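You operate a simulated robot arm through the tools that you are given. There is no shell and no other tool.

Carry out the task below with a simulated two-armed robot. There is one attempt and no reset: what you move stays moved.

TASK
Back up SEAM to the memory stick, pull it, then save SEAM with 10 % more current.
Fine: lay the stick on the steel table beside the pedal; load SEAM, then press UP 2 times on its current.

It is judged by the outcome, as a careful person would: the job done as asked, and still so three seconds after it is handed in. It fails if anything else is knocked over, pushed out of place, dropped, spilled or broken.

THE ROBOT
Two 6-joint arms with two-finger parallel grippers on one trunk that stands fixed in place. Base frame: the origin is at the foot of the trunk, x ahead of it, y to its left, z up; the work surface is at about z = 800. Lengths are in mm, angles in rad, forces in N, time in s.
The left shoulder is at [280, 185, 1230], the right one opposite. With the tool pointing down near the work surface each hand reaches from about 180 to 880 mm from the base axis, measured 20 degrees to its own side. Payload 1.57 kg a hand.
Tool frame (each hand has its own): the origin (TCP) lies between the finger pads and is the grasp point; the fingertips stand 30 mm ahead of it; z points along the fingers, y is the line along which they close. The gripper opens to 80 mm. The fingers are 17 mm wide and 12 mm thick; the gripper's body (40 by 82 mm) begins 80 mm behind the TCP.
Orientation is that of the tool frame in the base frame, as [roll, pitch, yaw] about the fixed x, y, z axes, in that order (R = Rz(yaw) Ry(pitch) Rx(roll)). With the fingers straight down and closing along the base's y, the tool's x points along the base's -x, its y along +y and its z along -z.

THE INTERFACE
- The arms move only by the tool drive_tool. It takes "left_series", "right_series" or both (then of equal length, played together; a hand with none holds still); each is one flat list of numbers, 7 for each row, row after row: the shift along the tool's x, y, z in units of 30 mm (1.0 is 30 mm), then the turn, a rotation vector about the tool's x, y, z in units of 6 degrees (1.0 is 6 degrees), then the gripper command, from -1 (fully open) to 1 (shut), values between in proportion. In form: [tx, ty, tz, ax, ay, az, claw, tx, ty, tz, ax, ay, az, claw, ...]. A call has 1 to 20 rows; each row shifts and turns the commanded pose from where the row before left it, along the tool's axes as they then stand. A call with a number of a shift or a turn outside -1 to 1 is refused whole. Rows are played at 5 a second. More than 50 mm and 0.15 rad between two rows, or a gripper value outside its range, and nothing of the call is played. Where a pose cannot be reached the arm comes as near as it can. A force on the tool above 40 N (or 10 N above the force at the start of the call, whichever is more), or a blocked arm, ends the call early, and 0.2 s more pass. Each finger travels about 153 mm/s and halts on what it meets, pressing with about 29 N; the grip force reading is that of the motor and also rises with nothing between the fingers. The clock runs only during rows and for 0.2 s after the last one: add rows that do not move to give the fingers time. It gives the time, the measured TCP pose, the force on the tool (base axes), the opening and the grip force at its end, in the units of the frame above (readings bear some noise), with the torque about the TCP (base axes, N m) and any sound that the robot's microphone picked up.
- Cameras (640 x 400 px; columns grow to the right, rows downward): "scene" is now at [242.3, -7.6, 1699]; the picture's right is [-0.07, -1.00, 0.00], its down [-0.58, 0.04, -0.81] and it looks along [0.81, -0.06, -0.58] (base axes); focal length 261 px, centre (320, 200). "left" rides on the left gripper at [72, 7, -122] in its tool frame; the picture's right is [-0.09, 1.00, 0.00], its down [-0.84, -0.08, -0.54] and it looks along [-0.54, -0.05, 0.84] (tool axes); focal length 238 px, centre (320, 200). "right" rides on the right gripper at [72, -7, -122] in its tool frame; the picture's right is [0.09, 1.00, 0.00], its down [-0.84, 0.08, -0.54] and it looks along [-0.54, 0.05, 0.84] (tool axes); focal length 238 px, centre (320, 200). There is no depth. A picture from a camera that has moved, and an enlarged one, comes with that camera's place and axes in the base frame and with its lens. The place of the scene camera against the robot may be out by one fixed shift of up to 18 mm in any direction.
- grab_frame(camera): a new picture of that camera. It takes no simulated time.
- move_column(by): slides the trunk up (or, below 0, down) by that many mm; the arms and the scene camera ride with it, the base frame stays. It gives what a move gives, with no picture.
- pan_tilt(pan, tilt): turns the head with the scene camera to pan (to the left, within 1.501 rad either way) and tilt (down, from -0.506 to 1.204), counted from straight ahead of the robot. It gives what a move gives.
- inspect(camera, box): a new picture of the part [left, top, right, bottom] of that camera's present view, enlarged. It takes no simulated time.
- sign_off(): hands the job in; it is judged then, once.

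Places have to be worked out from the pictures, the camera data and where the tool is seen. Open the grippers and draw the arms clear of the work before you hand the job in, unless the task says otherwise.

The tools are called as a command line: name --argument value ..., lists and objects as JSON in quotes. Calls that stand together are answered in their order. drive_tool: Moves the arms, as the interface text tells. Its arguments: {"type":"object","properties":{"left_series":{"type":"array"},"right_series":{"type":"array"}},"required":[]} The other tools are called the same way: move_column (by) moves the trunk up or down; pan_tilt (pan, tilt) turns the head that bears the scene camera; grab_frame (camera) takes a picture; inspect (camera, box) takes an enlarged picture of a part of a camera's view; sign_off () hands the job in.

At the start:

```text
clock: 0.0
left_position: [556.8, 246.4, 1533.6]
left_orientation: [3.141, -0.001, 3.14]
left_force: [0.6, 0.1, 0.9]
left_moment: [-0.02, -0.05, -0.02]
left_finger_gap: 80.0
left_finger_force: 0.0
right_position: [567.5, -238.5, 1550.3]
right_orientation: [3.141, -0.001, 3.141]
right_force: [1.2, 0.2, -0.1]
right_moment: [0.02, -0.01, 0.01]
right_finger_gap: 79.9
right_finger_force: 0.1
trunk travel left (down, up): [-925.0, 65.0]
head pan, tilt (commanded): [-0.072, 0.62]
```

scene: 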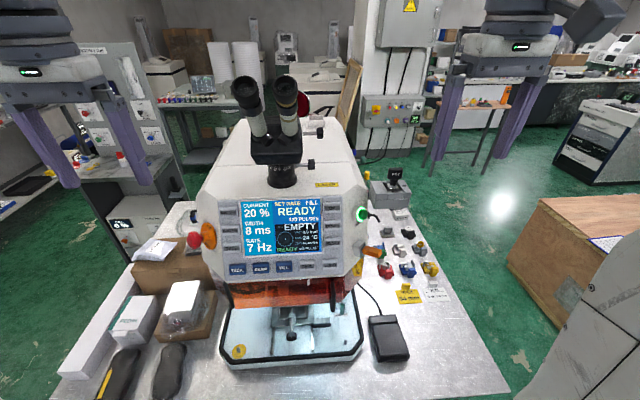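
right: 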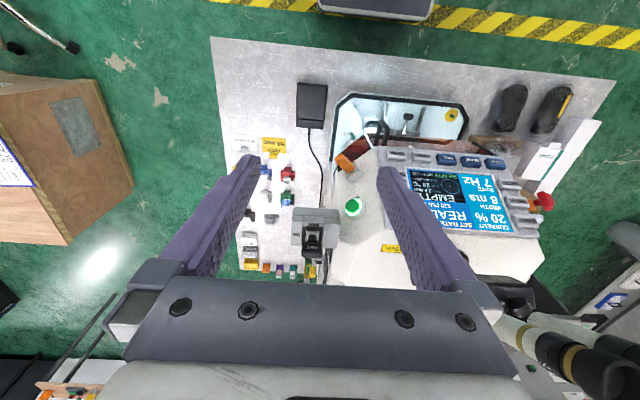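
left: 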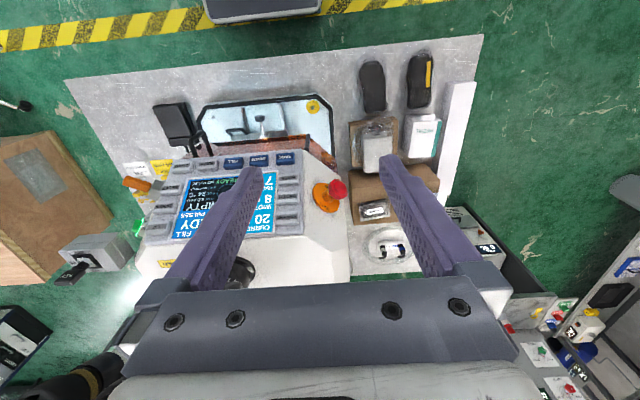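

The pictures show a laser welder with a screen, soft keys around it and small items to its right. I'll first look closer at the panel, the items on the right and the pedal.

inspect --camera "scene" --box '[200, 170, 380, 290]'

inspect --camera "scene" --box '[340, 160, 460, 240]'

inspect --camera "scene" --box '[340, 230, 460, 310]'

inspect --camera "right" --box '[220, 130, 400, 290]'

inspect --camera "left" --box '[100, 130, 360, 290]'

```text
3.33 times, centred on (290, 230) of scene
camera zoom: at [242.3, -7.6, 1699.0], right [-0.07, -1.0, 0.0], down [-0.58, 0.04, -0.81], along [0.81, -0.06, -0.58], focal length 870 px, centre (420, 100)
```

zoom: 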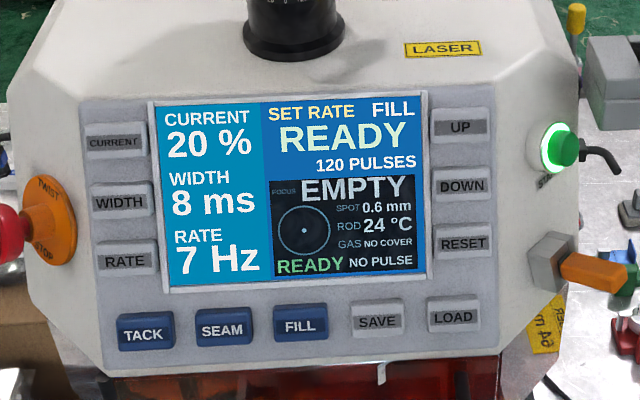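

```text
5.00 times, centred on (400, 200) of scene
camera zoom: at [242.3, -7.6, 1699.0], right [-0.07, -1.0, 0.0], down [-0.58, 0.04, -0.81], along [0.81, -0.06, -0.58], focal length 1305 px, centre (-80, 200)
```

zoom: 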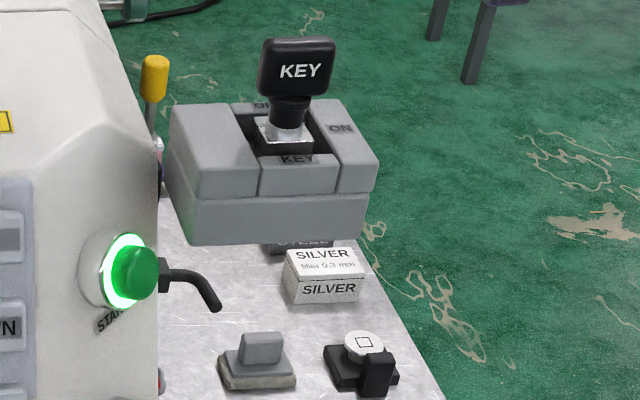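

```text
5.00 times, centred on (400, 270) of scene
camera zoom: at [242.3, -7.6, 1699.0], right [-0.07, -1.0, 0.0], down [-0.58, 0.04, -0.81], along [0.81, -0.06, -0.58], focal length 1305 px, centre (-80, -150)
```

zoom: 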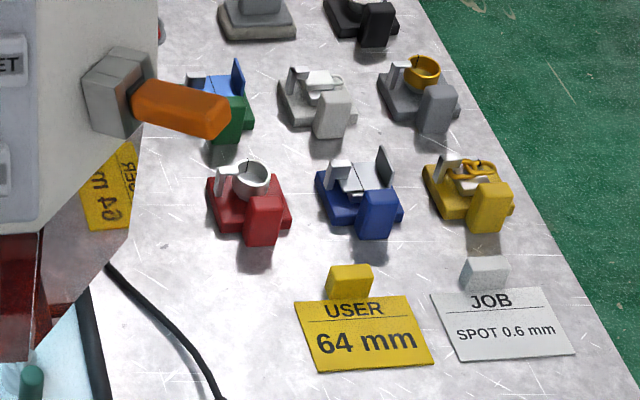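

```text
2.50 times, centred on (310, 210) of right
camera zoom: at [495.8, -245.2, 1671.8], right [-0.09, 1.0, 0.0], down [0.84, 0.08, 0.54], along [0.54, 0.05, -0.84], focal length 596 px, centre (345, 175)
```

zoom: 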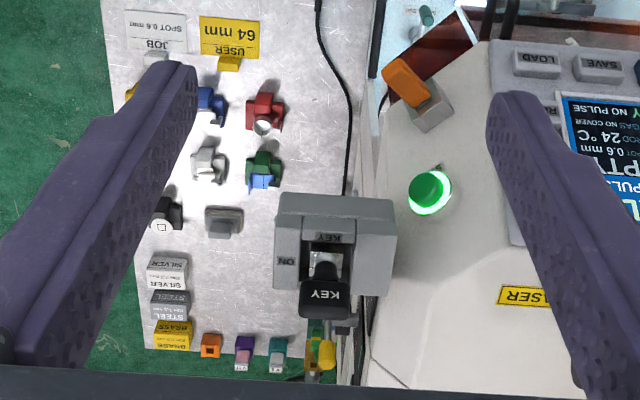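

```text
2.46 times, centred on (230, 210) of left
camera zoom: at [485.2, 252.1, 1655.2], right [0.09, 1.0, 0.0], down [0.84, -0.08, 0.54], along [0.54, -0.05, -0.84], focal length 587 px, centre (542, 175)
```

zoom: 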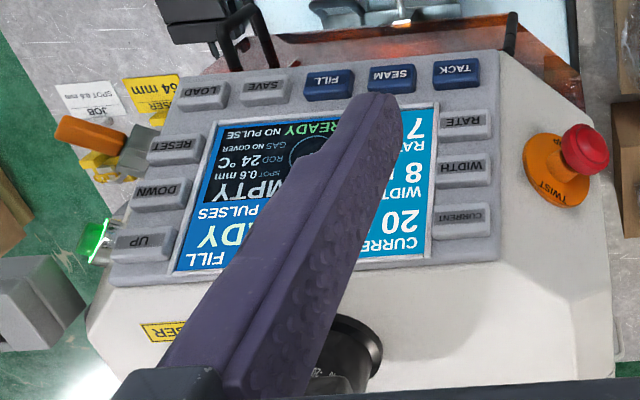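

The screen shows program FILL at CURRENT 20 % with the cursor on RATE, and an orange piece in a grey block on the right flank may be the memory stick. I bring the right hand out to the side and lower so its camera can look at that flank.

drive_tool --right_series '[0, -0.8, 1, 0, 0, 0, -1, 0, -0.8, 1, 0, 0, 0, -1, 0, -0.8, 1, 0, 0, 0, -1, 0, -0.8, 1, 0, 0, 0, -1, 0.5, -0.8, 1, 0, 0, 0, -1, 0.5, -0.5, 0.5, 0, 0, 0, -1]'

grab_frame --camera "right"

grab_frame --camera "scene"

```text
clock: 1.4
left_position: [557.1, 247.2, 1533.4]
left_orientation: [3.14, 0.002, -3.14]
left_force: [0.7, 1.0, 0.8]
left_moment: [0.03, 0.01, 0.01]
left_finger_gap: 80.1
left_finger_force: 0.0
right_position: [536.9, -374.5, 1385.1]
right_orientation: [3.142, 0.001, -3.14]
right_force: [0.7, -0.8, -0.1]
right_moment: [0.0, -0.02, -0.01]
right_finger_gap: 80.2
right_finger_force: 0.1
trunk travel left (down, up): [-925.0, 65.0]
head pan, tilt (commanded): [-0.072, 0.62]
```

```text
taken
camera right: at [465.2, -381.2, 1506.6], right [-0.09, 1.0, 0.0], down [0.84, 0.08, 0.54], along [0.54, 0.05, -0.84], focal length 238 px, centre (320, 200)
```

right: 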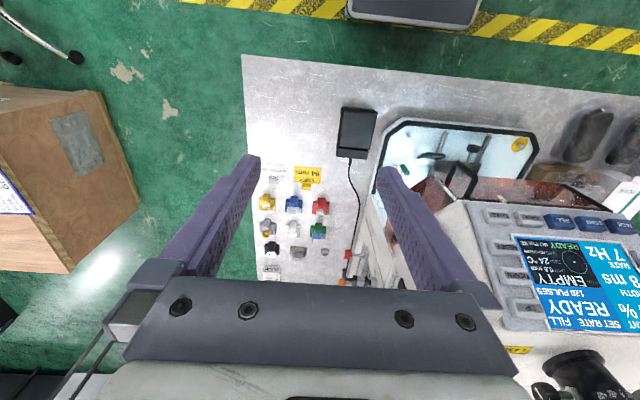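

```text
taken
camera scene: at [242.2, -7.7, 1699.0], right [-0.07, -1.0, 0.0], down [-0.58, 0.04, -0.81], along [0.81, -0.06, -0.58], focal length 261 px, centre (320, 200)
```

scene: 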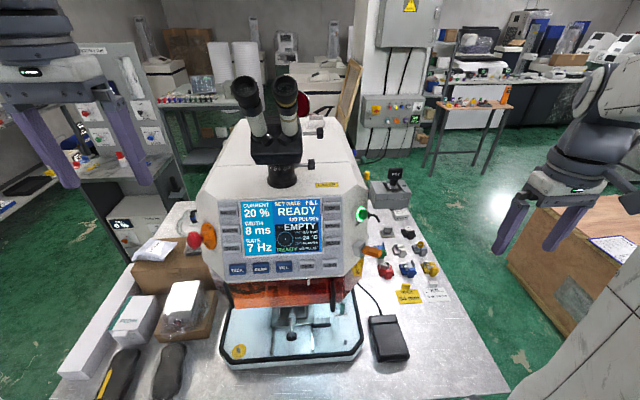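

The right finger hides the flank, but I can see the table items better. I enlarge the area between the fingers and the flank in this view.

inspect --camera "right" --box '[240, 150, 400, 290]'

inspect --camera "scene" --box '[350, 160, 410, 200]'

inspect --camera "scene" --box '[350, 225, 410, 275]'

inspect --camera "scene" --box '[220, 280, 420, 370]'

inspect --camera "scene" --box '[60, 190, 240, 400]'

```text
2.86 times, centred on (320, 220) of right
camera zoom: at [465.2, -381.2, 1506.6], right [-0.09, 1.0, 0.0], down [0.84, 0.08, 0.54], along [0.54, 0.05, -0.84], focal length 681 px, centre (320, 143)
```

zoom: 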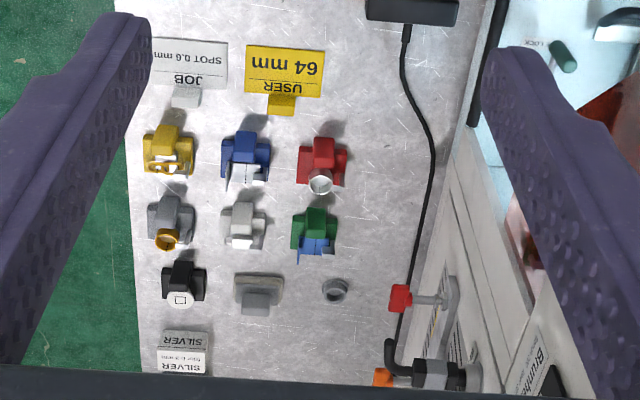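

```text
10.00 times, centred on (380, 180) of scene
camera zoom: at [242.2, -7.7, 1699.0], right [-0.07, -1.0, 0.0], down [-0.58, 0.04, -0.81], along [0.81, -0.06, -0.58], focal length 2610 px, centre (-280, 400)
```

zoom: 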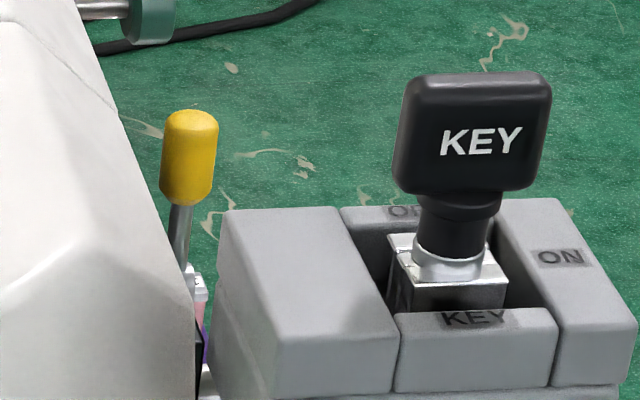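

```text
8.00 times, centred on (380, 250) of scene
camera zoom: at [242.2, -7.7, 1699.0], right [-0.07, -1.0, 0.0], down [-0.58, 0.04, -0.81], along [0.81, -0.06, -0.58], focal length 2088 px, centre (-160, -200)
```

zoom: 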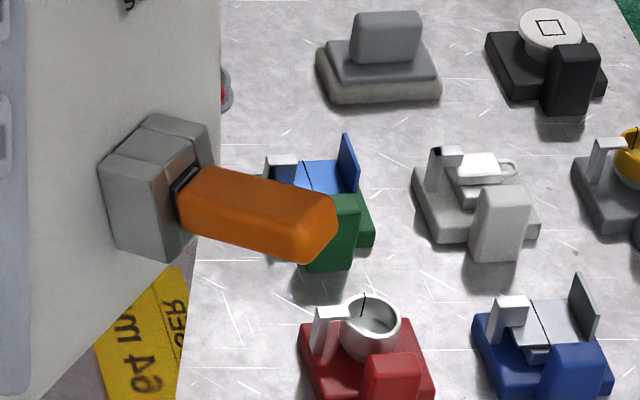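

```text
3.20 times, centred on (320, 325) of scene
camera zoom: at [242.2, -7.7, 1699.0], right [-0.07, -1.0, 0.0], down [-0.58, 0.04, -0.81], along [0.81, -0.06, -0.58], focal length 835 px, centre (320, -200)
```

zoom: 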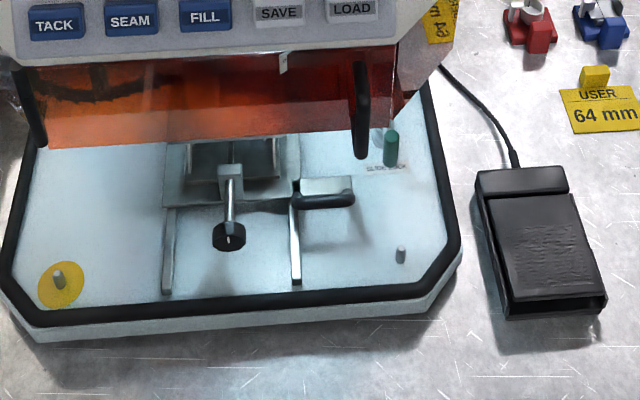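

```text
1.90 times, centred on (150, 295) of scene
camera zoom: at [242.2, -7.7, 1699.0], right [-0.07, -1.0, 0.0], down [-0.58, 0.04, -0.81], along [0.81, -0.06, -0.58], focal length 497 px, centre (644, 19)
```

zoom: 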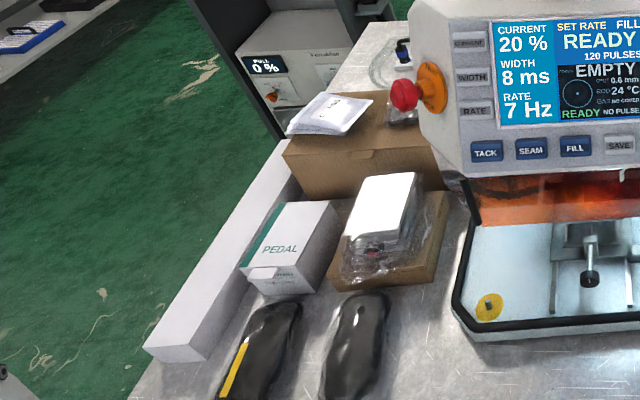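

The orange piece seated in the grey socket on the front right flank is the memory stick, and the black pedal stands on the steel table at about (670, -272). To measure the panel keys I move the left hand so that its camera sees the whole panel between the fingers.

drive_tool --left_series '[0.5, -1, 0, 0, 0, 0, -1, 0.5, -1, 0, 0, 0, 0, -1, 0.5, -1, 0, 0, 0, 0, -1, 0.5, -1, 0, 0, 0, 0, -1, 0.5, -1, 0, 0, 0, 0, -1, 0.5, -1, 0, 0, 0, 0, -1, 0, 0, 0, 0, 0, 0, -1]'

grab_frame --camera "left"

inspect --camera "left" --box '[200, 100, 440, 260]'

grab_frame --camera "scene"

```text
clock: 3.0
left_position: [465.8, 65.6, 1533.4]
left_orientation: [3.139, 0.0, 3.141]
left_force: [0.4, -1.1, -0.3]
left_moment: [0.04, 0.01, 0.0]
left_finger_gap: 80.0
left_finger_force: 0.1
right_position: [537.2, -374.8, 1385.2]
right_orientation: [3.141, -0.001, -3.141]
right_force: [0.0, 0.4, 0.0]
right_moment: [-0.01, 0.02, 0.01]
right_finger_gap: 80.0
right_finger_force: 0.1
trunk travel left (down, up): [-925.0, 65.0]
head pan, tilt (commanded): [-0.072, 0.62]
```

```text
taken
camera left: at [394.5, 71.4, 1655.2], right [0.09, 1.0, 0.0], down [0.84, -0.08, 0.54], along [0.54, -0.05, -0.84], focal length 238 px, centre (320, 200)
```

left: 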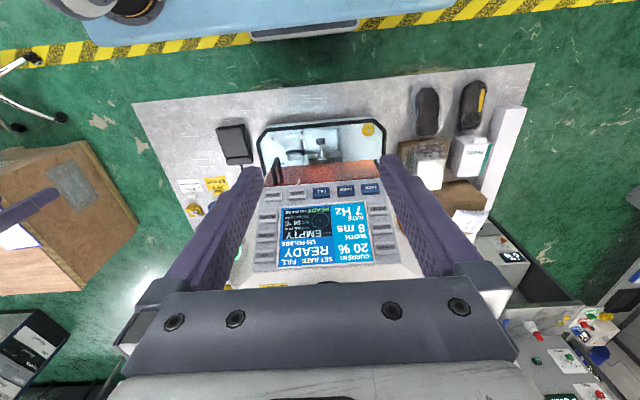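

```text
2.50 times, centred on (320, 180) of left
camera zoom: at [394.5, 71.4, 1655.2], right [0.09, 1.0, 0.0], down [0.84, -0.08, 0.54], along [0.54, -0.05, -0.84], focal length 596 px, centre (320, 250)
```

zoom: 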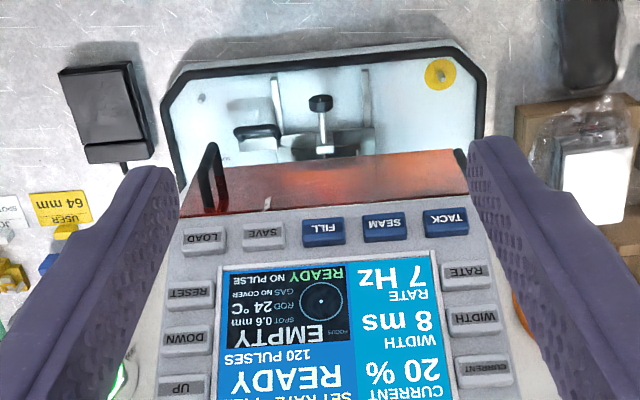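

```text
taken
camera scene: at [242.2, -7.7, 1699.0], right [-0.07, -1.0, 0.0], down [-0.58, 0.04, -0.81], along [0.81, -0.06, -0.58], focal length 261 px, centre (320, 200)
```

scene: 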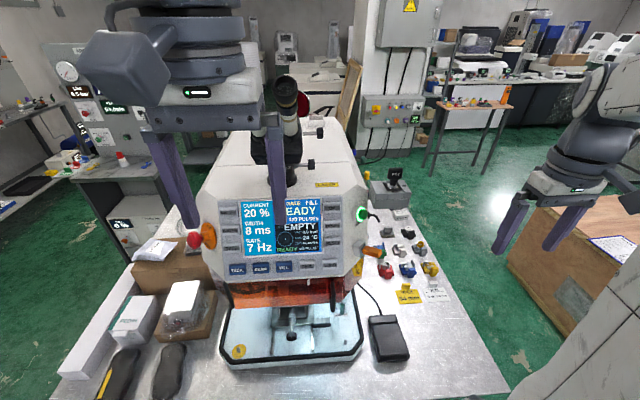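

From the two left views I place the key panel: the bottom row (TACK..LOAD) near z 1181, x 675, and CURRENT/UP near x 735, z 1312, so the panel leans back about 25°. Next I turn the right hand to look at the machine's right flank, the stick socket and any labels.

drive_tool --right_series '[-1, -1, 0, 0, 0, 0, -1, -1, -1, 0, 0, 0, 0, -1, -1, -1, 0, 0, 0, 0, -1, 0, 0, 0, 0, 0, -1, -1, 0, 0, 0, 0, 0, -1, -1, 0, 0, 0, 0, 0, -1, -1, 0, 0, 0, 0, 0, -1, -1, 0, 0, 0, 0, 0, -1, -1, 0, 0, 0, 0, 0, -1, -1, 0, 0, 0, 0, 0, -1, -1, 0, 0, 0, 0, 0, -1, -1, 0, 0, 0, 0, 0, -1, -1, 0, 0, 0, 0, 0, -1, -1, 0, 0, 0, 0, 0, -1, -1, 0, 0, 0, 0, 0, -1, -1]'

grab_frame --camera "right"

grab_frame --camera "scene"

```text
clock: 6.2
left_position: [466.2, 65.5, 1535.1]
left_orientation: [3.14, 0.001, 3.141]
left_force: [-0.5, 0.8, 0.2]
left_moment: [0.03, 0.01, -0.01]
left_finger_gap: 79.9
left_finger_force: 0.1
right_position: [627.0, -463.6, 1386.1]
right_orientation: [-3.14, 0.0, -1.883]
right_force: [-0.7, 0.1, 0.8]
right_moment: [-0.01, 0.02, -0.02]
right_finger_gap: 80.2
right_finger_force: 0.0
trunk travel left (down, up): [-925.0, 65.0]
head pan, tilt (commanded): [-0.072, 0.62]
```

```text
taken
camera right: at [611.8, -534.1, 1507.1], right [-0.98, 0.22, 0.0], down [0.18, 0.82, 0.54], along [0.12, 0.53, -0.84], focal length 238 px, centre (320, 200)
```

right: 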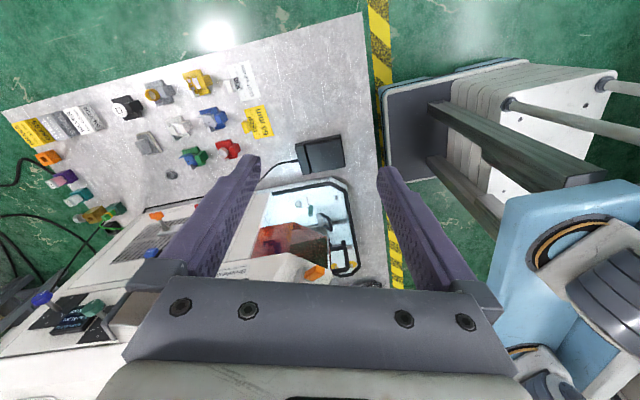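

```text
taken
camera scene: at [242.3, -7.7, 1698.9], right [-0.07, -1.0, 0.0], down [-0.58, 0.04, -0.81], along [0.81, -0.06, -0.58], focal length 261 px, centre (320, 200)
```

scene: 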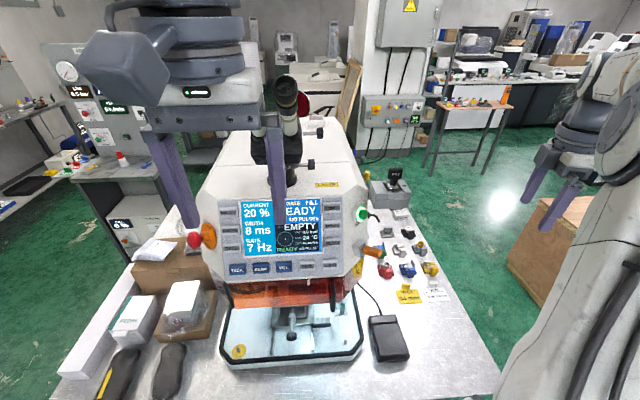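

The camera looks too steeply down to read the flank. I tilt the right hand by 36° so it looks more level at the machine's right side.

drive_tool --right_series '[0, 0, 0, 0, -1, 0, -1, 0, 0, 0, 0, -1, 0, -1, 0, 0, 0, 0, -1, 0, -1, 0, 0, 0, 0, -1, 0, -1, 0, 0, 0, 0, -1, 0, -1, 0, 0, 0, 0, -1, 0, -1, 0, 0, 0, 0, 0, 0, -1]'

grab_frame --camera "right"

inspect --camera "right" --box '[60, 100, 380, 300]'

```text
clock: 7.8
left_position: [466.3, 66.0, 1533.3]
left_orientation: [3.14, -0.001, -3.14]
left_force: [-0.4, 0.4, 0.9]
left_moment: [0.02, 0.02, 0.03]
left_finger_gap: 80.0
left_finger_force: 0.2
right_position: [626.5, -464.3, 1386.1]
right_orientation: [-3.142, 0.631, -1.885]
right_force: [0.6, 0.2, -0.1]
right_moment: [0.02, -0.05, 0.0]
right_finger_gap: 80.2
right_finger_force: 0.0
trunk travel left (down, up): [-925.0, 65.0]
head pan, tilt (commanded): [-0.072, 0.62]
```

```text
taken
camera right: at [593.6, -589.5, 1440.9], right [-0.97, 0.24, -0.05], down [0.04, 0.36, 0.93], along [0.24, 0.9, -0.36], focal length 238 px, centre (320, 200)
```

right: 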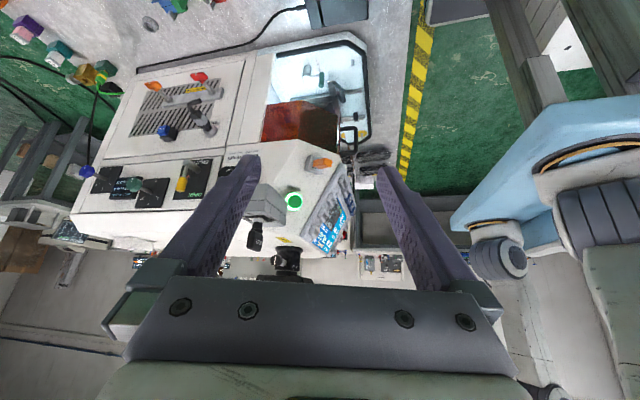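

```text
2.00 times, centred on (220, 200) of right
camera zoom: at [593.6, -589.5, 1440.9], right [-0.97, 0.24, -0.05], down [0.04, 0.36, 0.93], along [0.24, 0.9, -0.36], focal length 477 px, centre (520, 200)
```

zoom: 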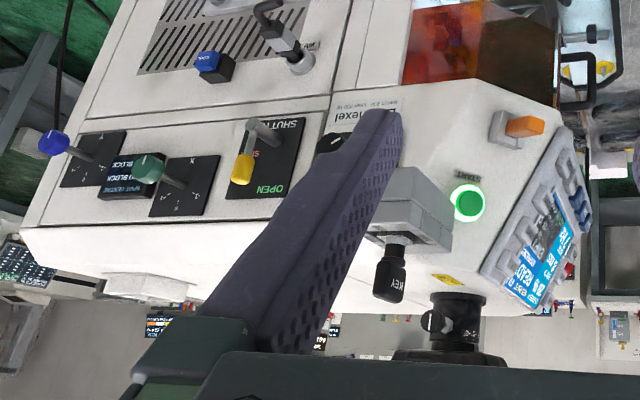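

The flank shows the stick socket, START, a SHUTTER lever and a maker's plate. I enlarge those for text.

inspect --camera "right" --box '[220, 135, 270, 185]'

inspect --camera "right" --box '[270, 140, 350, 190]'

inspect --camera "right" --box '[140, 140, 240, 220]'

inspect --camera "right" --box '[250, 150, 350, 290]'

```text
8.00 times, centred on (245, 160) of right
camera zoom: at [593.6, -589.5, 1440.9], right [-0.97, 0.24, -0.05], down [0.04, 0.36, 0.93], along [0.24, 0.9, -0.36], focal length 1907 px, centre (920, 520)
```

zoom: 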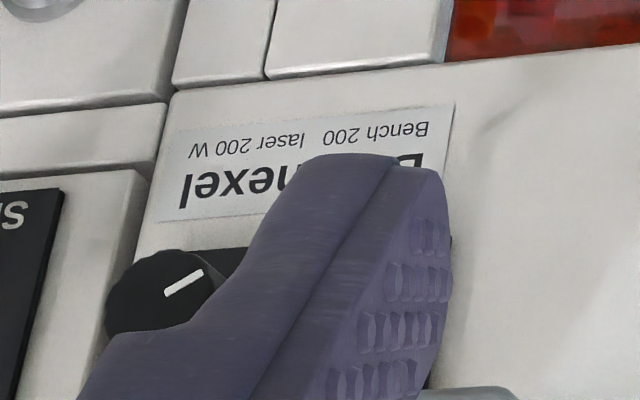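

```text
8.00 times, centred on (310, 165) of right
camera zoom: at [593.6, -589.5, 1440.9], right [-0.97, 0.24, -0.05], down [0.04, 0.36, 0.93], along [0.24, 0.9, -0.36], focal length 1907 px, centre (400, 480)
```

zoom: 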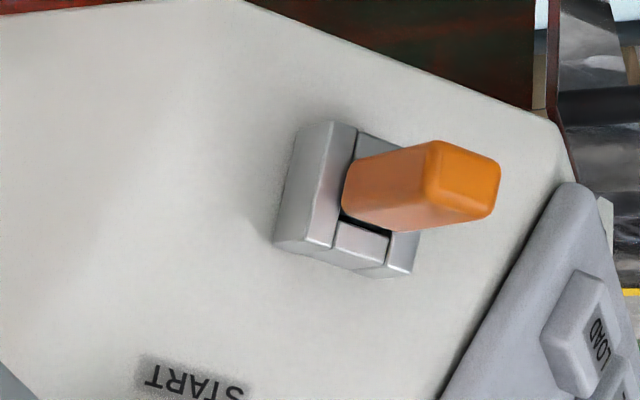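

```text
5.00 times, centred on (190, 180) of right
camera zoom: at [593.6, -589.5, 1440.9], right [-0.97, 0.24, -0.05], down [0.04, 0.36, 0.93], along [0.24, 0.9, -0.36], focal length 1192 px, centre (970, 300)
```

zoom: 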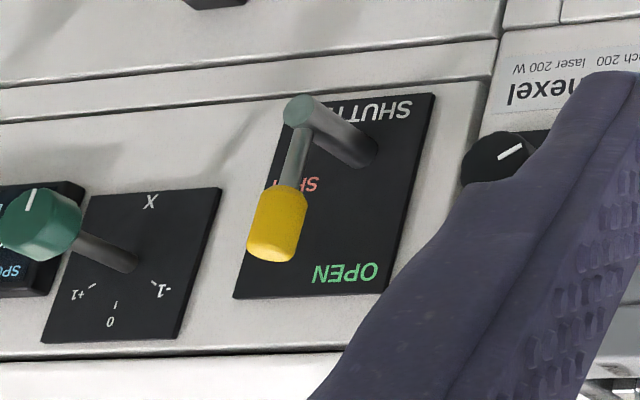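

```text
2.86 times, centred on (300, 220) of right
camera zoom: at [593.6, -589.5, 1440.9], right [-0.97, 0.24, -0.05], down [0.04, 0.36, 0.93], along [0.24, 0.9, -0.36], focal length 681 px, centre (377, 143)
```

zoom: 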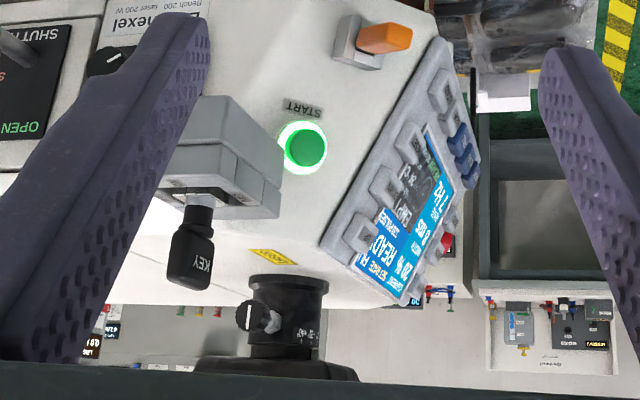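

The stick sits in the grey socket pointing outwards, and no instruction label is in sight, so I'll rely on the screen's response to each key. I now lower the left hand in front of the panel, close the fingers for pressing, and tilt it towards the panel.

drive_tool --left_series '[-0.5, 0, 1, 0, 0, 0, 1, -0.5, 0, 1, 0, 0, 0, 1, -0.5, 0, 1, 0, 0, 0, 1, -0.5, 0, 1, 0, 0, 0, 1, -0.5, 0, 1, 0, 0, 0, 1, -0.5, 0, 1, 0, 0, 0, 1, 0, 0, 0, 0, -1, 0, 1, 0, 0, 0, 0, -1, 0, 1, 0, 0, 0, 0, -1, 0, 1, 0, 0, 0, 0, -1, 0, 1, 0, 0, 0, 0, 0, 0, 1]'

grab_frame --camera "scene"

grab_frame --camera "left"

```text
clock: 10.2
left_position: [558.0, 66.6, 1353.5]
left_orientation: [3.14, 0.42, -3.14]
left_force: [-0.4, 0.3, 0.2]
left_moment: [0.03, 0.01, 0.04]
left_finger_gap: 0.3
left_finger_force: 21.3
right_position: [627.1, -463.6, 1385.3]
right_orientation: [-3.14, 0.629, -1.886]
right_force: [0.9, 0.0, -0.3]
right_moment: [0.03, 0.01, 0.02]
right_finger_gap: 80.2
right_finger_force: 0.1
trunk travel left (down, up): [-925.0, 65.0]
head pan, tilt (commanded): [-0.072, 0.62]
```

```text
taken
camera scene: at [242.1, -7.6, 1699.0], right [-0.07, -1.0, 0.0], down [-0.58, 0.04, -0.81], along [0.81, -0.06, -0.58], focal length 261 px, centre (320, 200)
```

scene: 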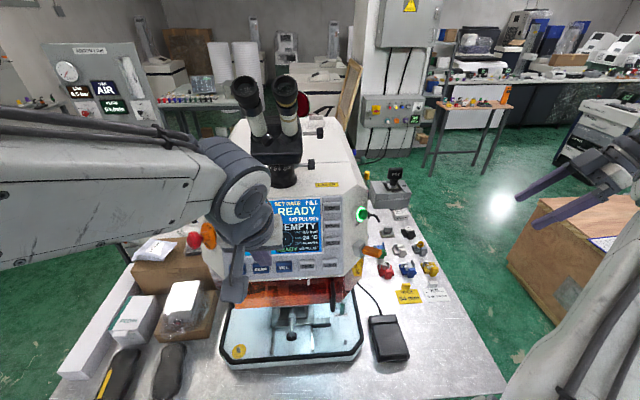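

```text
taken
camera left: at [441.8, 72.4, 1435.0], right [0.08, 1.0, 0.04], down [0.54, -0.08, 0.84], along [0.84, -0.05, -0.55], focal length 238 px, centre (320, 200)
```

left: 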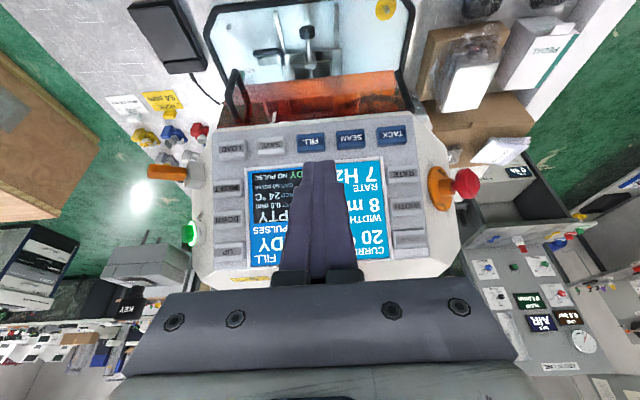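

The left hand reached the 24° tilt cleanly. I tilt another 24° and check the pose and the picture.

drive_tool --left_series '[0, 0, 0, 0, -1, 0, 1, 0, 0, 0, 0, -1, 0, 1, 0, 0, 0, 0, -1, 0, 1, 0, 0, 0, 0, -1, 0, 1, 0, 0, 0, 0, 0, 0, 1]'

grab_frame --camera "left"

grab_frame --camera "scene"

```text
clock: 11.4
left_position: [572.2, 53.6, 1347.0]
left_orientation: [3.137, 0.837, 3.139]
left_force: [-0.5, -0.5, -0.4]
left_moment: [0.0, 0.0, 0.04]
left_finger_gap: 0.1
left_finger_force: 21.6
left hand out of reach, approached as far as the arm can: row 1, 2, 3, 4
right_position: [625.7, -463.5, 1384.9]
right_orientation: [-3.141, 0.628, -1.885]
right_force: [0.0, 0.4, -0.4]
right_moment: [-0.01, 0.03, 0.04]
right_finger_gap: 80.1
right_finger_force: 0.1
trunk travel left (down, up): [-925.0, 65.0]
head pan, tilt (commanded): [-0.072, 0.62]
```

```text
taken
camera left: at [433.7, 58.5, 1375.0], right [0.06, 1.0, 0.07], down [0.16, -0.08, 0.98], along [0.99, -0.05, -0.16], focal length 238 px, centre (320, 200)
```

left: 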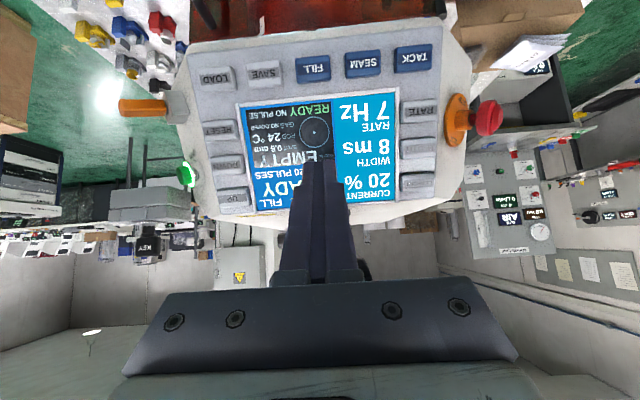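

```text
taken
camera scene: at [242.3, -7.7, 1699.0], right [-0.07, -1.0, 0.0], down [-0.58, 0.04, -0.81], along [0.81, -0.06, -0.58], focal length 261 px, centre (320, 200)
```

scene: 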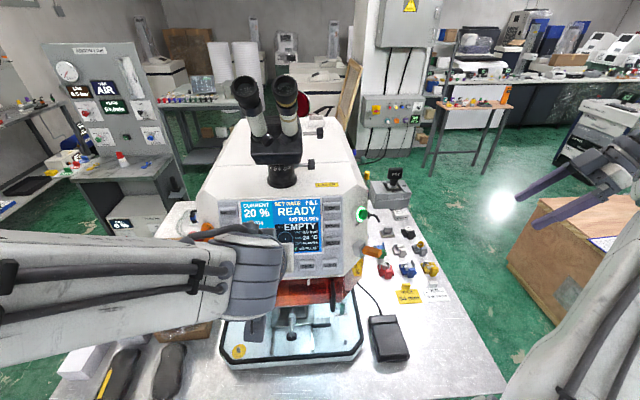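

The left hand came out of reach when tilted this far (wrist too close to the shoulder), so lowering the trunk will give it room. First I fold the right hand back to a plain downward pose so that nothing is hit when the trunk goes down.

drive_tool --right_series '[0, 0, 0, 0, 1, 0, -1, 0, 0, 0, 0, 1, 0, -1, 0, 0, 0, 0, 1, 0, -1, 0, 0, 0, 0, 1, 0, -1, 0, 0, 0, 0, 1, 0, -1, 0, 0, 0, 0, 1, 0, -1, 0, 0, -1, 0, 0, 1, -1, 0, 0, -1, 0, 0, 1, -1, 0, 0, -1, 0, 0, 1, -1, 0, 0, 0, 0, 0, 1, -1, 0, 0, 0, 0, 0, 1, -1, 0, 0, 0, 0, 0, 1, -1, 0, 0, 0, 0, 0, 1, -1, 0, 0, 0, 0, 0, 1, -1, 0, 0, 0, 0, 0, 1, -1, 0, 0, 0, 0, 0, 1, -1, 0, 0, 0, 0, 0, 1, -1, 0, 0, 0, 0, 0, 1, -1, 0.5, 1, 0, 0, 0, 0, -1, 0.5, 1, 0, 0, 0, 0, -1]'

grab_frame --camera "right"

```text
clock: 15.6
left_position: [571.7, 53.1, 1347.8]
left_orientation: [3.14, 0.837, 3.138]
left_force: [0.1, 0.1, 0.7]
left_moment: [0.0, -0.02, 0.0]
left_finger_gap: 0.0
left_finger_force: 21.4
right_position: [596.4, -404.0, 1474.3]
right_orientation: [3.141, -0.001, 3.138]
right_force: [0.4, -0.1, 0.5]
right_moment: [-0.01, 0.01, 0.02]
right_finger_gap: 79.8
right_finger_force: 0.1
trunk travel left (down, up): [-925.0, 65.0]
head pan, tilt (commanded): [-0.072, 0.62]
```

```text
taken
camera right: at [524.4, -410.3, 1595.1], right [-0.09, 1.0, 0.0], down [0.84, 0.08, 0.54], along [0.54, 0.05, -0.84], focal length 238 px, centre (320, 200)
```

right: 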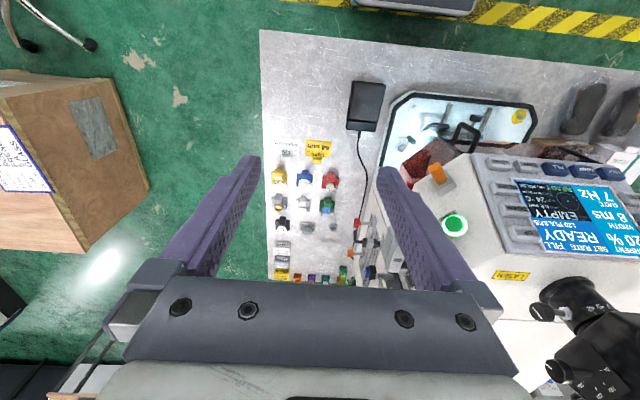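

Both hands are clear of the machine: the left tip is at about x 594 with the panel beyond 660. I lower the trunk by 120 mm first and check.

move_column --by -120

grab_frame --camera "scene"

grab_frame --camera "left"

```text
clock: 17.1
left_position: [571.9, 52.4, 1228.2]
left_orientation: [3.137, 0.836, 3.14]
left_force: [0.6, -0.2, 0.0]
left_moment: [0.0, 0.01, -0.02]
left_finger_gap: 0.0
left_finger_force: 21.6
right_position: [596.1, -404.5, 1352.7]
right_orientation: [3.142, 0.0, -3.142]
right_force: [-0.3, -1.0, 0.0]
right_moment: [0.01, 0.03, 0.0]
right_finger_gap: 80.0
right_finger_force: 0.0
trunk travel left (down, up): [-805.0, 185.0]
head pan, tilt (commanded): [-0.072, 0.62]
```

```text
taken
camera scene: at [242.2, -7.6, 1579.0], right [-0.07, -1.0, 0.0], down [-0.58, 0.04, -0.81], along [0.81, -0.06, -0.58], focal length 261 px, centre (320, 200)
```

scene: 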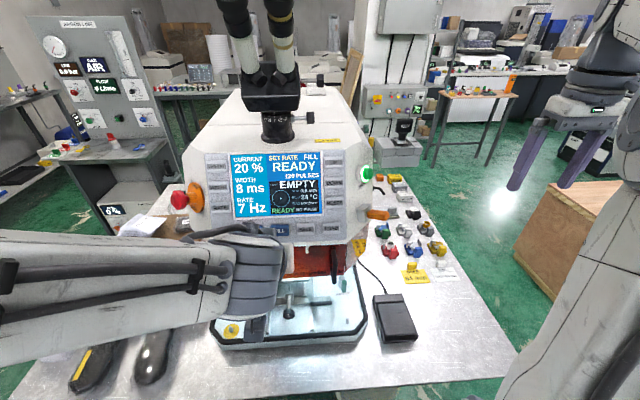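

```text
taken
camera left: at [433.7, 58.5, 1255.3], right [0.06, 1.0, 0.07], down [0.16, -0.08, 0.98], along [0.99, -0.05, -0.16], focal length 238 px, centre (320, 200)
```

left: 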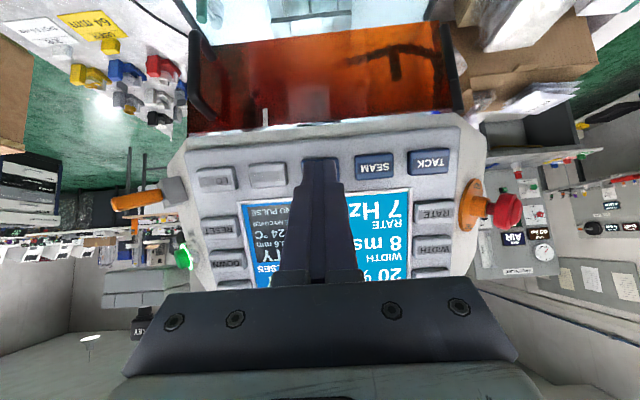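

The view is clear and the shield below the panel sits near x 700, well beyond the left fingertip. I lower the trunk another 130 mm.

move_column --by -130

grab_frame --camera "scene"

```text
clock: 18.7
left_position: [572.3, 52.8, 1097.2]
left_orientation: [3.139, 0.835, -3.142]
left_force: [0.0, 0.6, 0.0]
left_moment: [-0.03, -0.01, 0.03]
left_finger_gap: 0.0
left_finger_force: 20.8
right_position: [595.6, -404.1, 1222.9]
right_orientation: [3.142, 0.0, -3.14]
right_force: [-0.3, 0.5, 0.8]
right_moment: [-0.02, 0.0, -0.02]
right_finger_gap: 80.0
right_finger_force: 0.0
trunk travel left (down, up): [-675.0, 315.0]
head pan, tilt (commanded): [-0.072, 0.62]
```

```text
taken
camera scene: at [242.2, -7.6, 1449.0], right [-0.07, -1.0, 0.0], down [-0.58, 0.04, -0.81], along [0.81, -0.06, -0.58], focal length 261 px, centre (320, 200)
```

scene: 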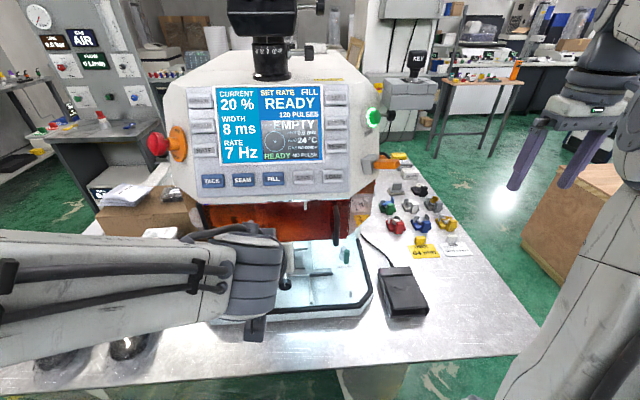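

The trunk is low enough now, with the screen plain in the scene view. I estimate the SEAM key at (675, 104, 1183) with the panel normal (-0.91, 0, 0.42), so I bring the left fingertip about 40 mm in front of it and tilt 12° further.

drive_tool --left_series '[-0.7713, 0.3467, -0.3193, 0, 0, 0, 1, -0.7713, 0.3467, -0.3193, 0, 0, 0, 1, -0.7713, 0.3467, -0.3193, 0, 0, 0, 1, -0.7713, 0.3467, -0.3193, 0, 0, 0, 1, -0.7713, 0.3467, -0.3193, 0, 0, 0, 1, 0, 0, 0, 0, -1, 0, 1, 0, 0, 0, 0, -1, 0, 1, 0, 0, 0, 0, 0, 0, 1]'

grab_frame --camera "left"

grab_frame --camera "scene"

```text
clock: 20.5
left_position: [651.8, 80.4, 1193.4]
left_orientation: [3.131, 1.039, -3.138]
left_force: [-25.4, 11.4, 7.1]
left_moment: [0.2, 0.08, 0.36]
left_finger_gap: 0.0
left_finger_force: 21.2
left hand out of reach, approached as far as the arm can: row 1, 2, 3, 4, 6, 7
right_position: [594.5, -404.1, 1225.9]
right_orientation: [-3.14, 0.003, 3.141]
right_force: [-1.0, 0.0, -0.2]
right_moment: [0.01, 0.0, -0.02]
right_finger_gap: 79.5
right_finger_force: 0.0
trunk travel left (down, up): [-675.0, 315.0]
head pan, tilt (commanded): [-0.072, 0.62]
heard: click, click
stopped in row 8 (left hand): the force on the tool passed its limit at 42 N (the readings are from after the stop); the commanded pose is now the measured one
```

```text
taken
camera left: at [510.2, 83.0, 1193.1], right [0.03, 1.0, 0.09], down [-0.04, -0.08, 1.0], along [1.0, -0.04, 0.04], focal length 238 px, centre (320, 200)
```

left: 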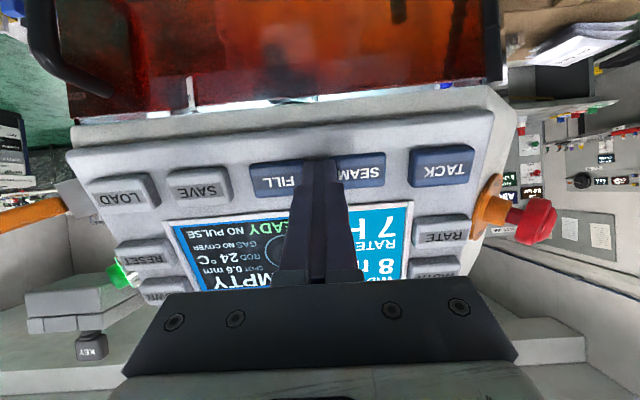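

```text
taken
camera scene: at [240.5, -6.8, 1449.5], right [-0.07, -1.0, 0.0], down [-0.58, 0.04, -0.82], along [0.81, -0.06, -0.58], focal length 261 px, centre (320, 200)
```

scene: 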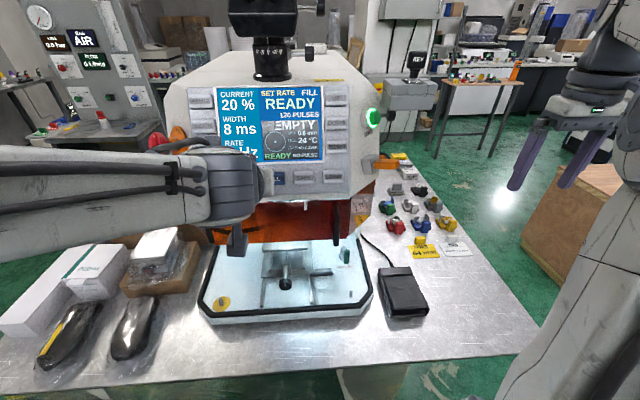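

The unreachable tilt pushed the left hand forward, and its fingertips now touch the panel between FILL and SEAM with two clicks heard. I check the screen before anything else.

inspect --camera "scene" --box '[180, 80, 360, 200]'

inspect --camera "left" --box '[230, 120, 430, 250]'

```text
3.33 times, centred on (270, 140) of scene
camera zoom: at [240.5, -6.8, 1449.5], right [-0.07, -1.0, 0.0], down [-0.58, 0.04, -0.82], along [0.81, -0.06, -0.58], focal length 870 px, centre (487, 400)
```

zoom: 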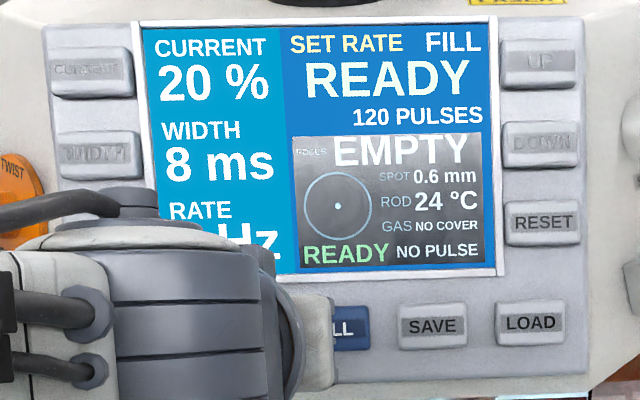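

```text
3.08 times, centred on (330, 185) of left
camera zoom: at [510.2, 83.0, 1193.1], right [0.03, 1.0, 0.09], down [-0.04, -0.08, 1.0], along [1.0, -0.04, 0.04], focal length 733 px, centre (289, 246)
```

zoom: 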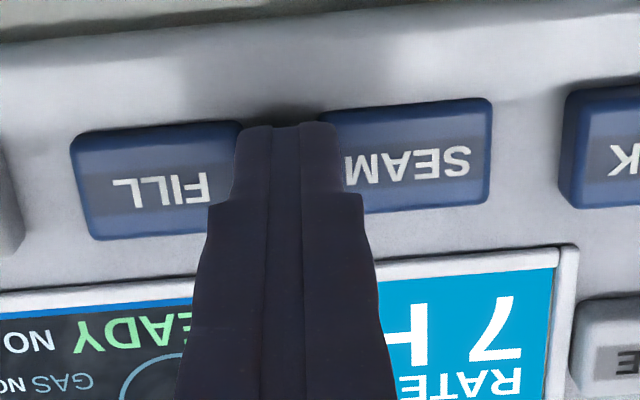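

The screen is unchanged (FILL, 20 %, SET RATE), so the touch did no harm. I back the left hand off along the tool axis by 30 mm.

drive_tool --left_series '[0, 0, -0.5, 0, 0, 0, 1, 0, 0, -0.5, 0, 0, 0, 1, 0, 0, 0, 0, 0, 0, 1]'

grab_frame --camera "scene"

grab_frame --camera "left"

```text
clock: 21.0
left_position: [649.3, 78.0, 1195.7]
left_orientation: [3.104, 1.035, -3.135]
left_force: [-5.3, 19.4, 2.8]
left_moment: [0.31, -0.01, 0.49]
left_finger_gap: 0.2
left_finger_force: 21.0
left hand out of reach, approached as far as the arm can: row 1, 2
right_position: [595.8, -403.6, 1224.3]
right_orientation: [-3.139, 0.0, 3.138]
right_force: [0.1, 0.7, 0.7]
right_moment: [0.0, 0.04, 0.01]
right_finger_gap: 80.2
right_finger_force: 0.2
trunk travel left (down, up): [-675.0, 315.0]
head pan, tilt (commanded): [-0.072, 0.62]
stopped in row 2 (left hand): the force on the tool passed its limit at 44 N (the readings are from after the stop); the commanded pose is now the measured one
```

```text
taken
camera scene: at [242.0, -6.2, 1449.1], right [-0.07, -1.0, 0.0], down [-0.58, 0.04, -0.81], along [0.81, -0.06, -0.58], focal length 261 px, centre (320, 200)
```

scene: 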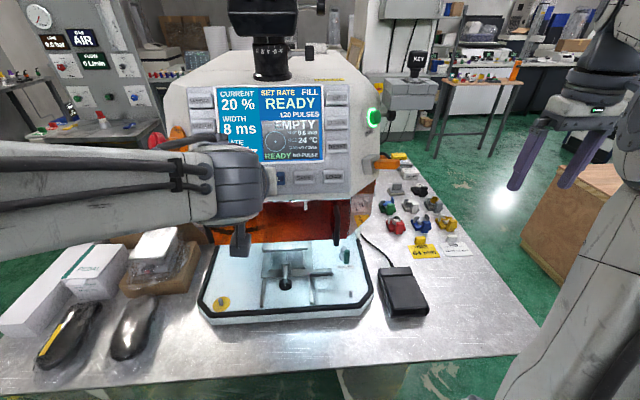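

```text
taken
camera left: at [507.4, 78.3, 1195.9], right [0.01, 1.0, 0.1], down [-0.03, -0.1, 0.99], along [1.0, -0.01, 0.03], focal length 238 px, centre (320, 200)
```

left: 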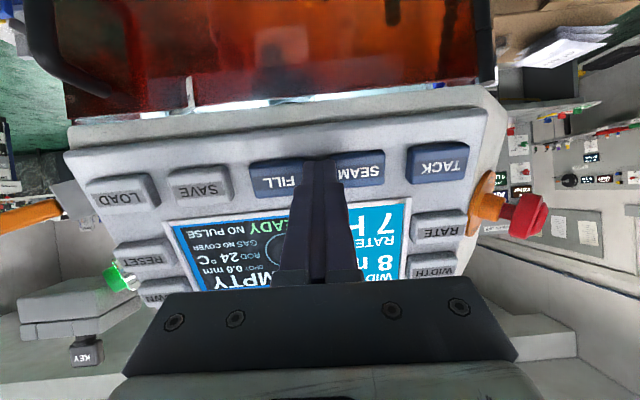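

Backing straight off at this tilt is at the edge of reach and the tip pressed sideways against a key. I reduce the tilt by 18° while easing back slightly, which should bring the arm well within reach.

drive_tool --left_series '[0, 0, 0, 0, 1, 0, 1, 0, 0, -0.2, 0, 1, 0, 1, 0, 0, -0.3, 0, 1, 0, 1, 0, 0, 0, 0, 0, 0, 1]'

grab_frame --camera "left"

grab_frame --camera "scene"

```text
clock: 22.0
left_position: [638.0, 72.4, 1204.7]
left_orientation: [3.12, 0.718, -3.129]
left_force: [0.3, -0.2, 0.1]
left_moment: [0.01, 0.02, 0.01]
left_finger_gap: 0.0
left_finger_force: 21.3
right_position: [595.2, -404.3, 1224.5]
right_orientation: [-3.141, 0.002, -3.141]
right_force: [-0.3, -0.6, 0.5]
right_moment: [0.03, 0.02, 0.05]
right_finger_gap: 79.6
right_finger_force: 0.0
trunk travel left (down, up): [-675.0, 315.0]
head pan, tilt (commanded): [-0.072, 0.62]
```

```text
taken
camera left: at [502.9, 73.7, 1248.6], right [0.04, 1.0, 0.08], down [0.27, -0.09, 0.96], along [0.96, -0.02, -0.28], focal length 238 px, centre (320, 200)
```

left: 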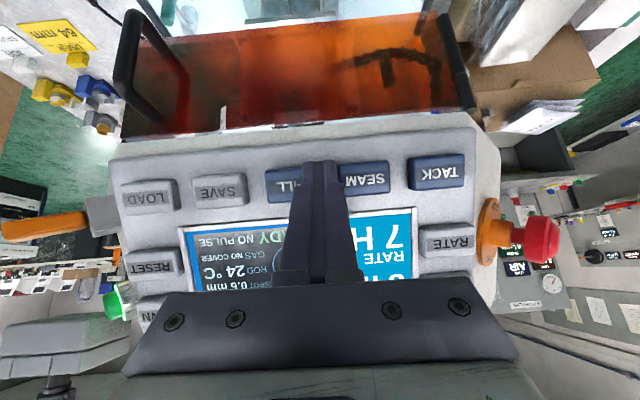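

```text
taken
camera scene: at [241.9, -8.0, 1448.9], right [-0.07, -1.0, 0.0], down [-0.58, 0.04, -0.81], along [0.81, -0.06, -0.58], focal length 261 px, centre (320, 200)
```

scene: 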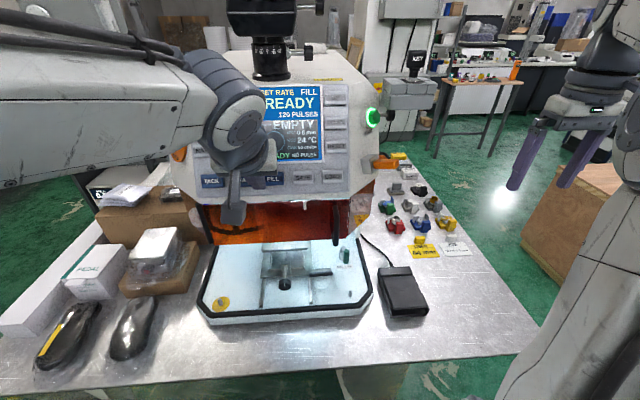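

The left hand is free again at 41° tilt with its tip near (658, 72, 1182). I slide it over to the SEAM column and approach to a few millimetres before the key.

drive_tool --left_series '[0.05, 0.527, -0.125, 0, 0, 0, 1, 0.05, 0.527, -0.125, 0, 0, 0, 1, -0.0947, 0, 0.2133, 0, 0, 0, 1, -0.0947, 0, 0.2133, 0, 0, 0, 1, 0, 0, 0, 0, 0, 0, 1]'

inspect --camera "left" --box '[220, 110, 460, 260]'

grab_frame --camera "scene"

```text
clock: 23.2
left_position: [648.7, 101.7, 1204.1]
left_orientation: [3.119, 0.719, -3.126]
left_force: [-0.7, 0.1, 0.5]
left_moment: [0.01, -0.01, -0.01]
left_finger_gap: 0.0
left_finger_force: 21.2
left hand out of reach, approached as far as the arm can: row 2
right_position: [596.4, -404.7, 1223.8]
right_orientation: [-3.14, 0.0, -3.139]
right_force: [-0.4, -0.3, 0.3]
right_moment: [0.0, 0.02, -0.01]
right_finger_gap: 80.0
right_finger_force: 0.1
trunk travel left (down, up): [-675.0, 315.0]
head pan, tilt (commanded): [-0.072, 0.62]
```

```text
2.67 times, centred on (340, 185) of left
camera zoom: at [513.6, 103.5, 1247.4], right [0.04, 1.0, 0.08], down [0.27, -0.09, 0.96], along [0.96, -0.02, -0.28], focal length 636 px, centre (267, 240)
```

zoom: 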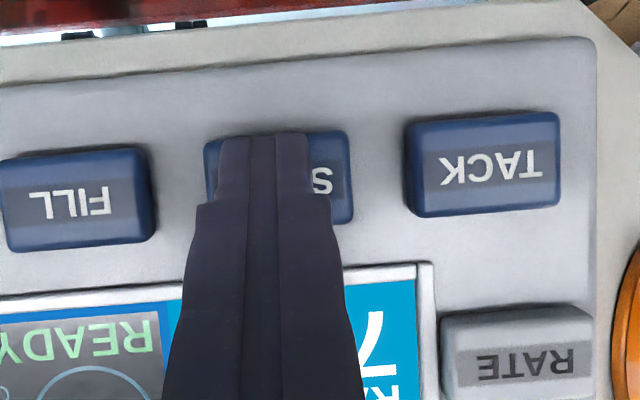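

```text
taken
camera scene: at [242.2, -7.4, 1449.0], right [-0.07, -1.0, 0.0], down [-0.58, 0.04, -0.81], along [0.81, -0.06, -0.58], focal length 261 px, centre (320, 200)
```

scene: 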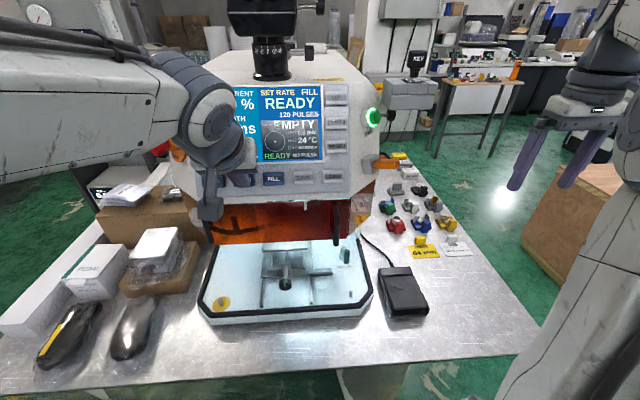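

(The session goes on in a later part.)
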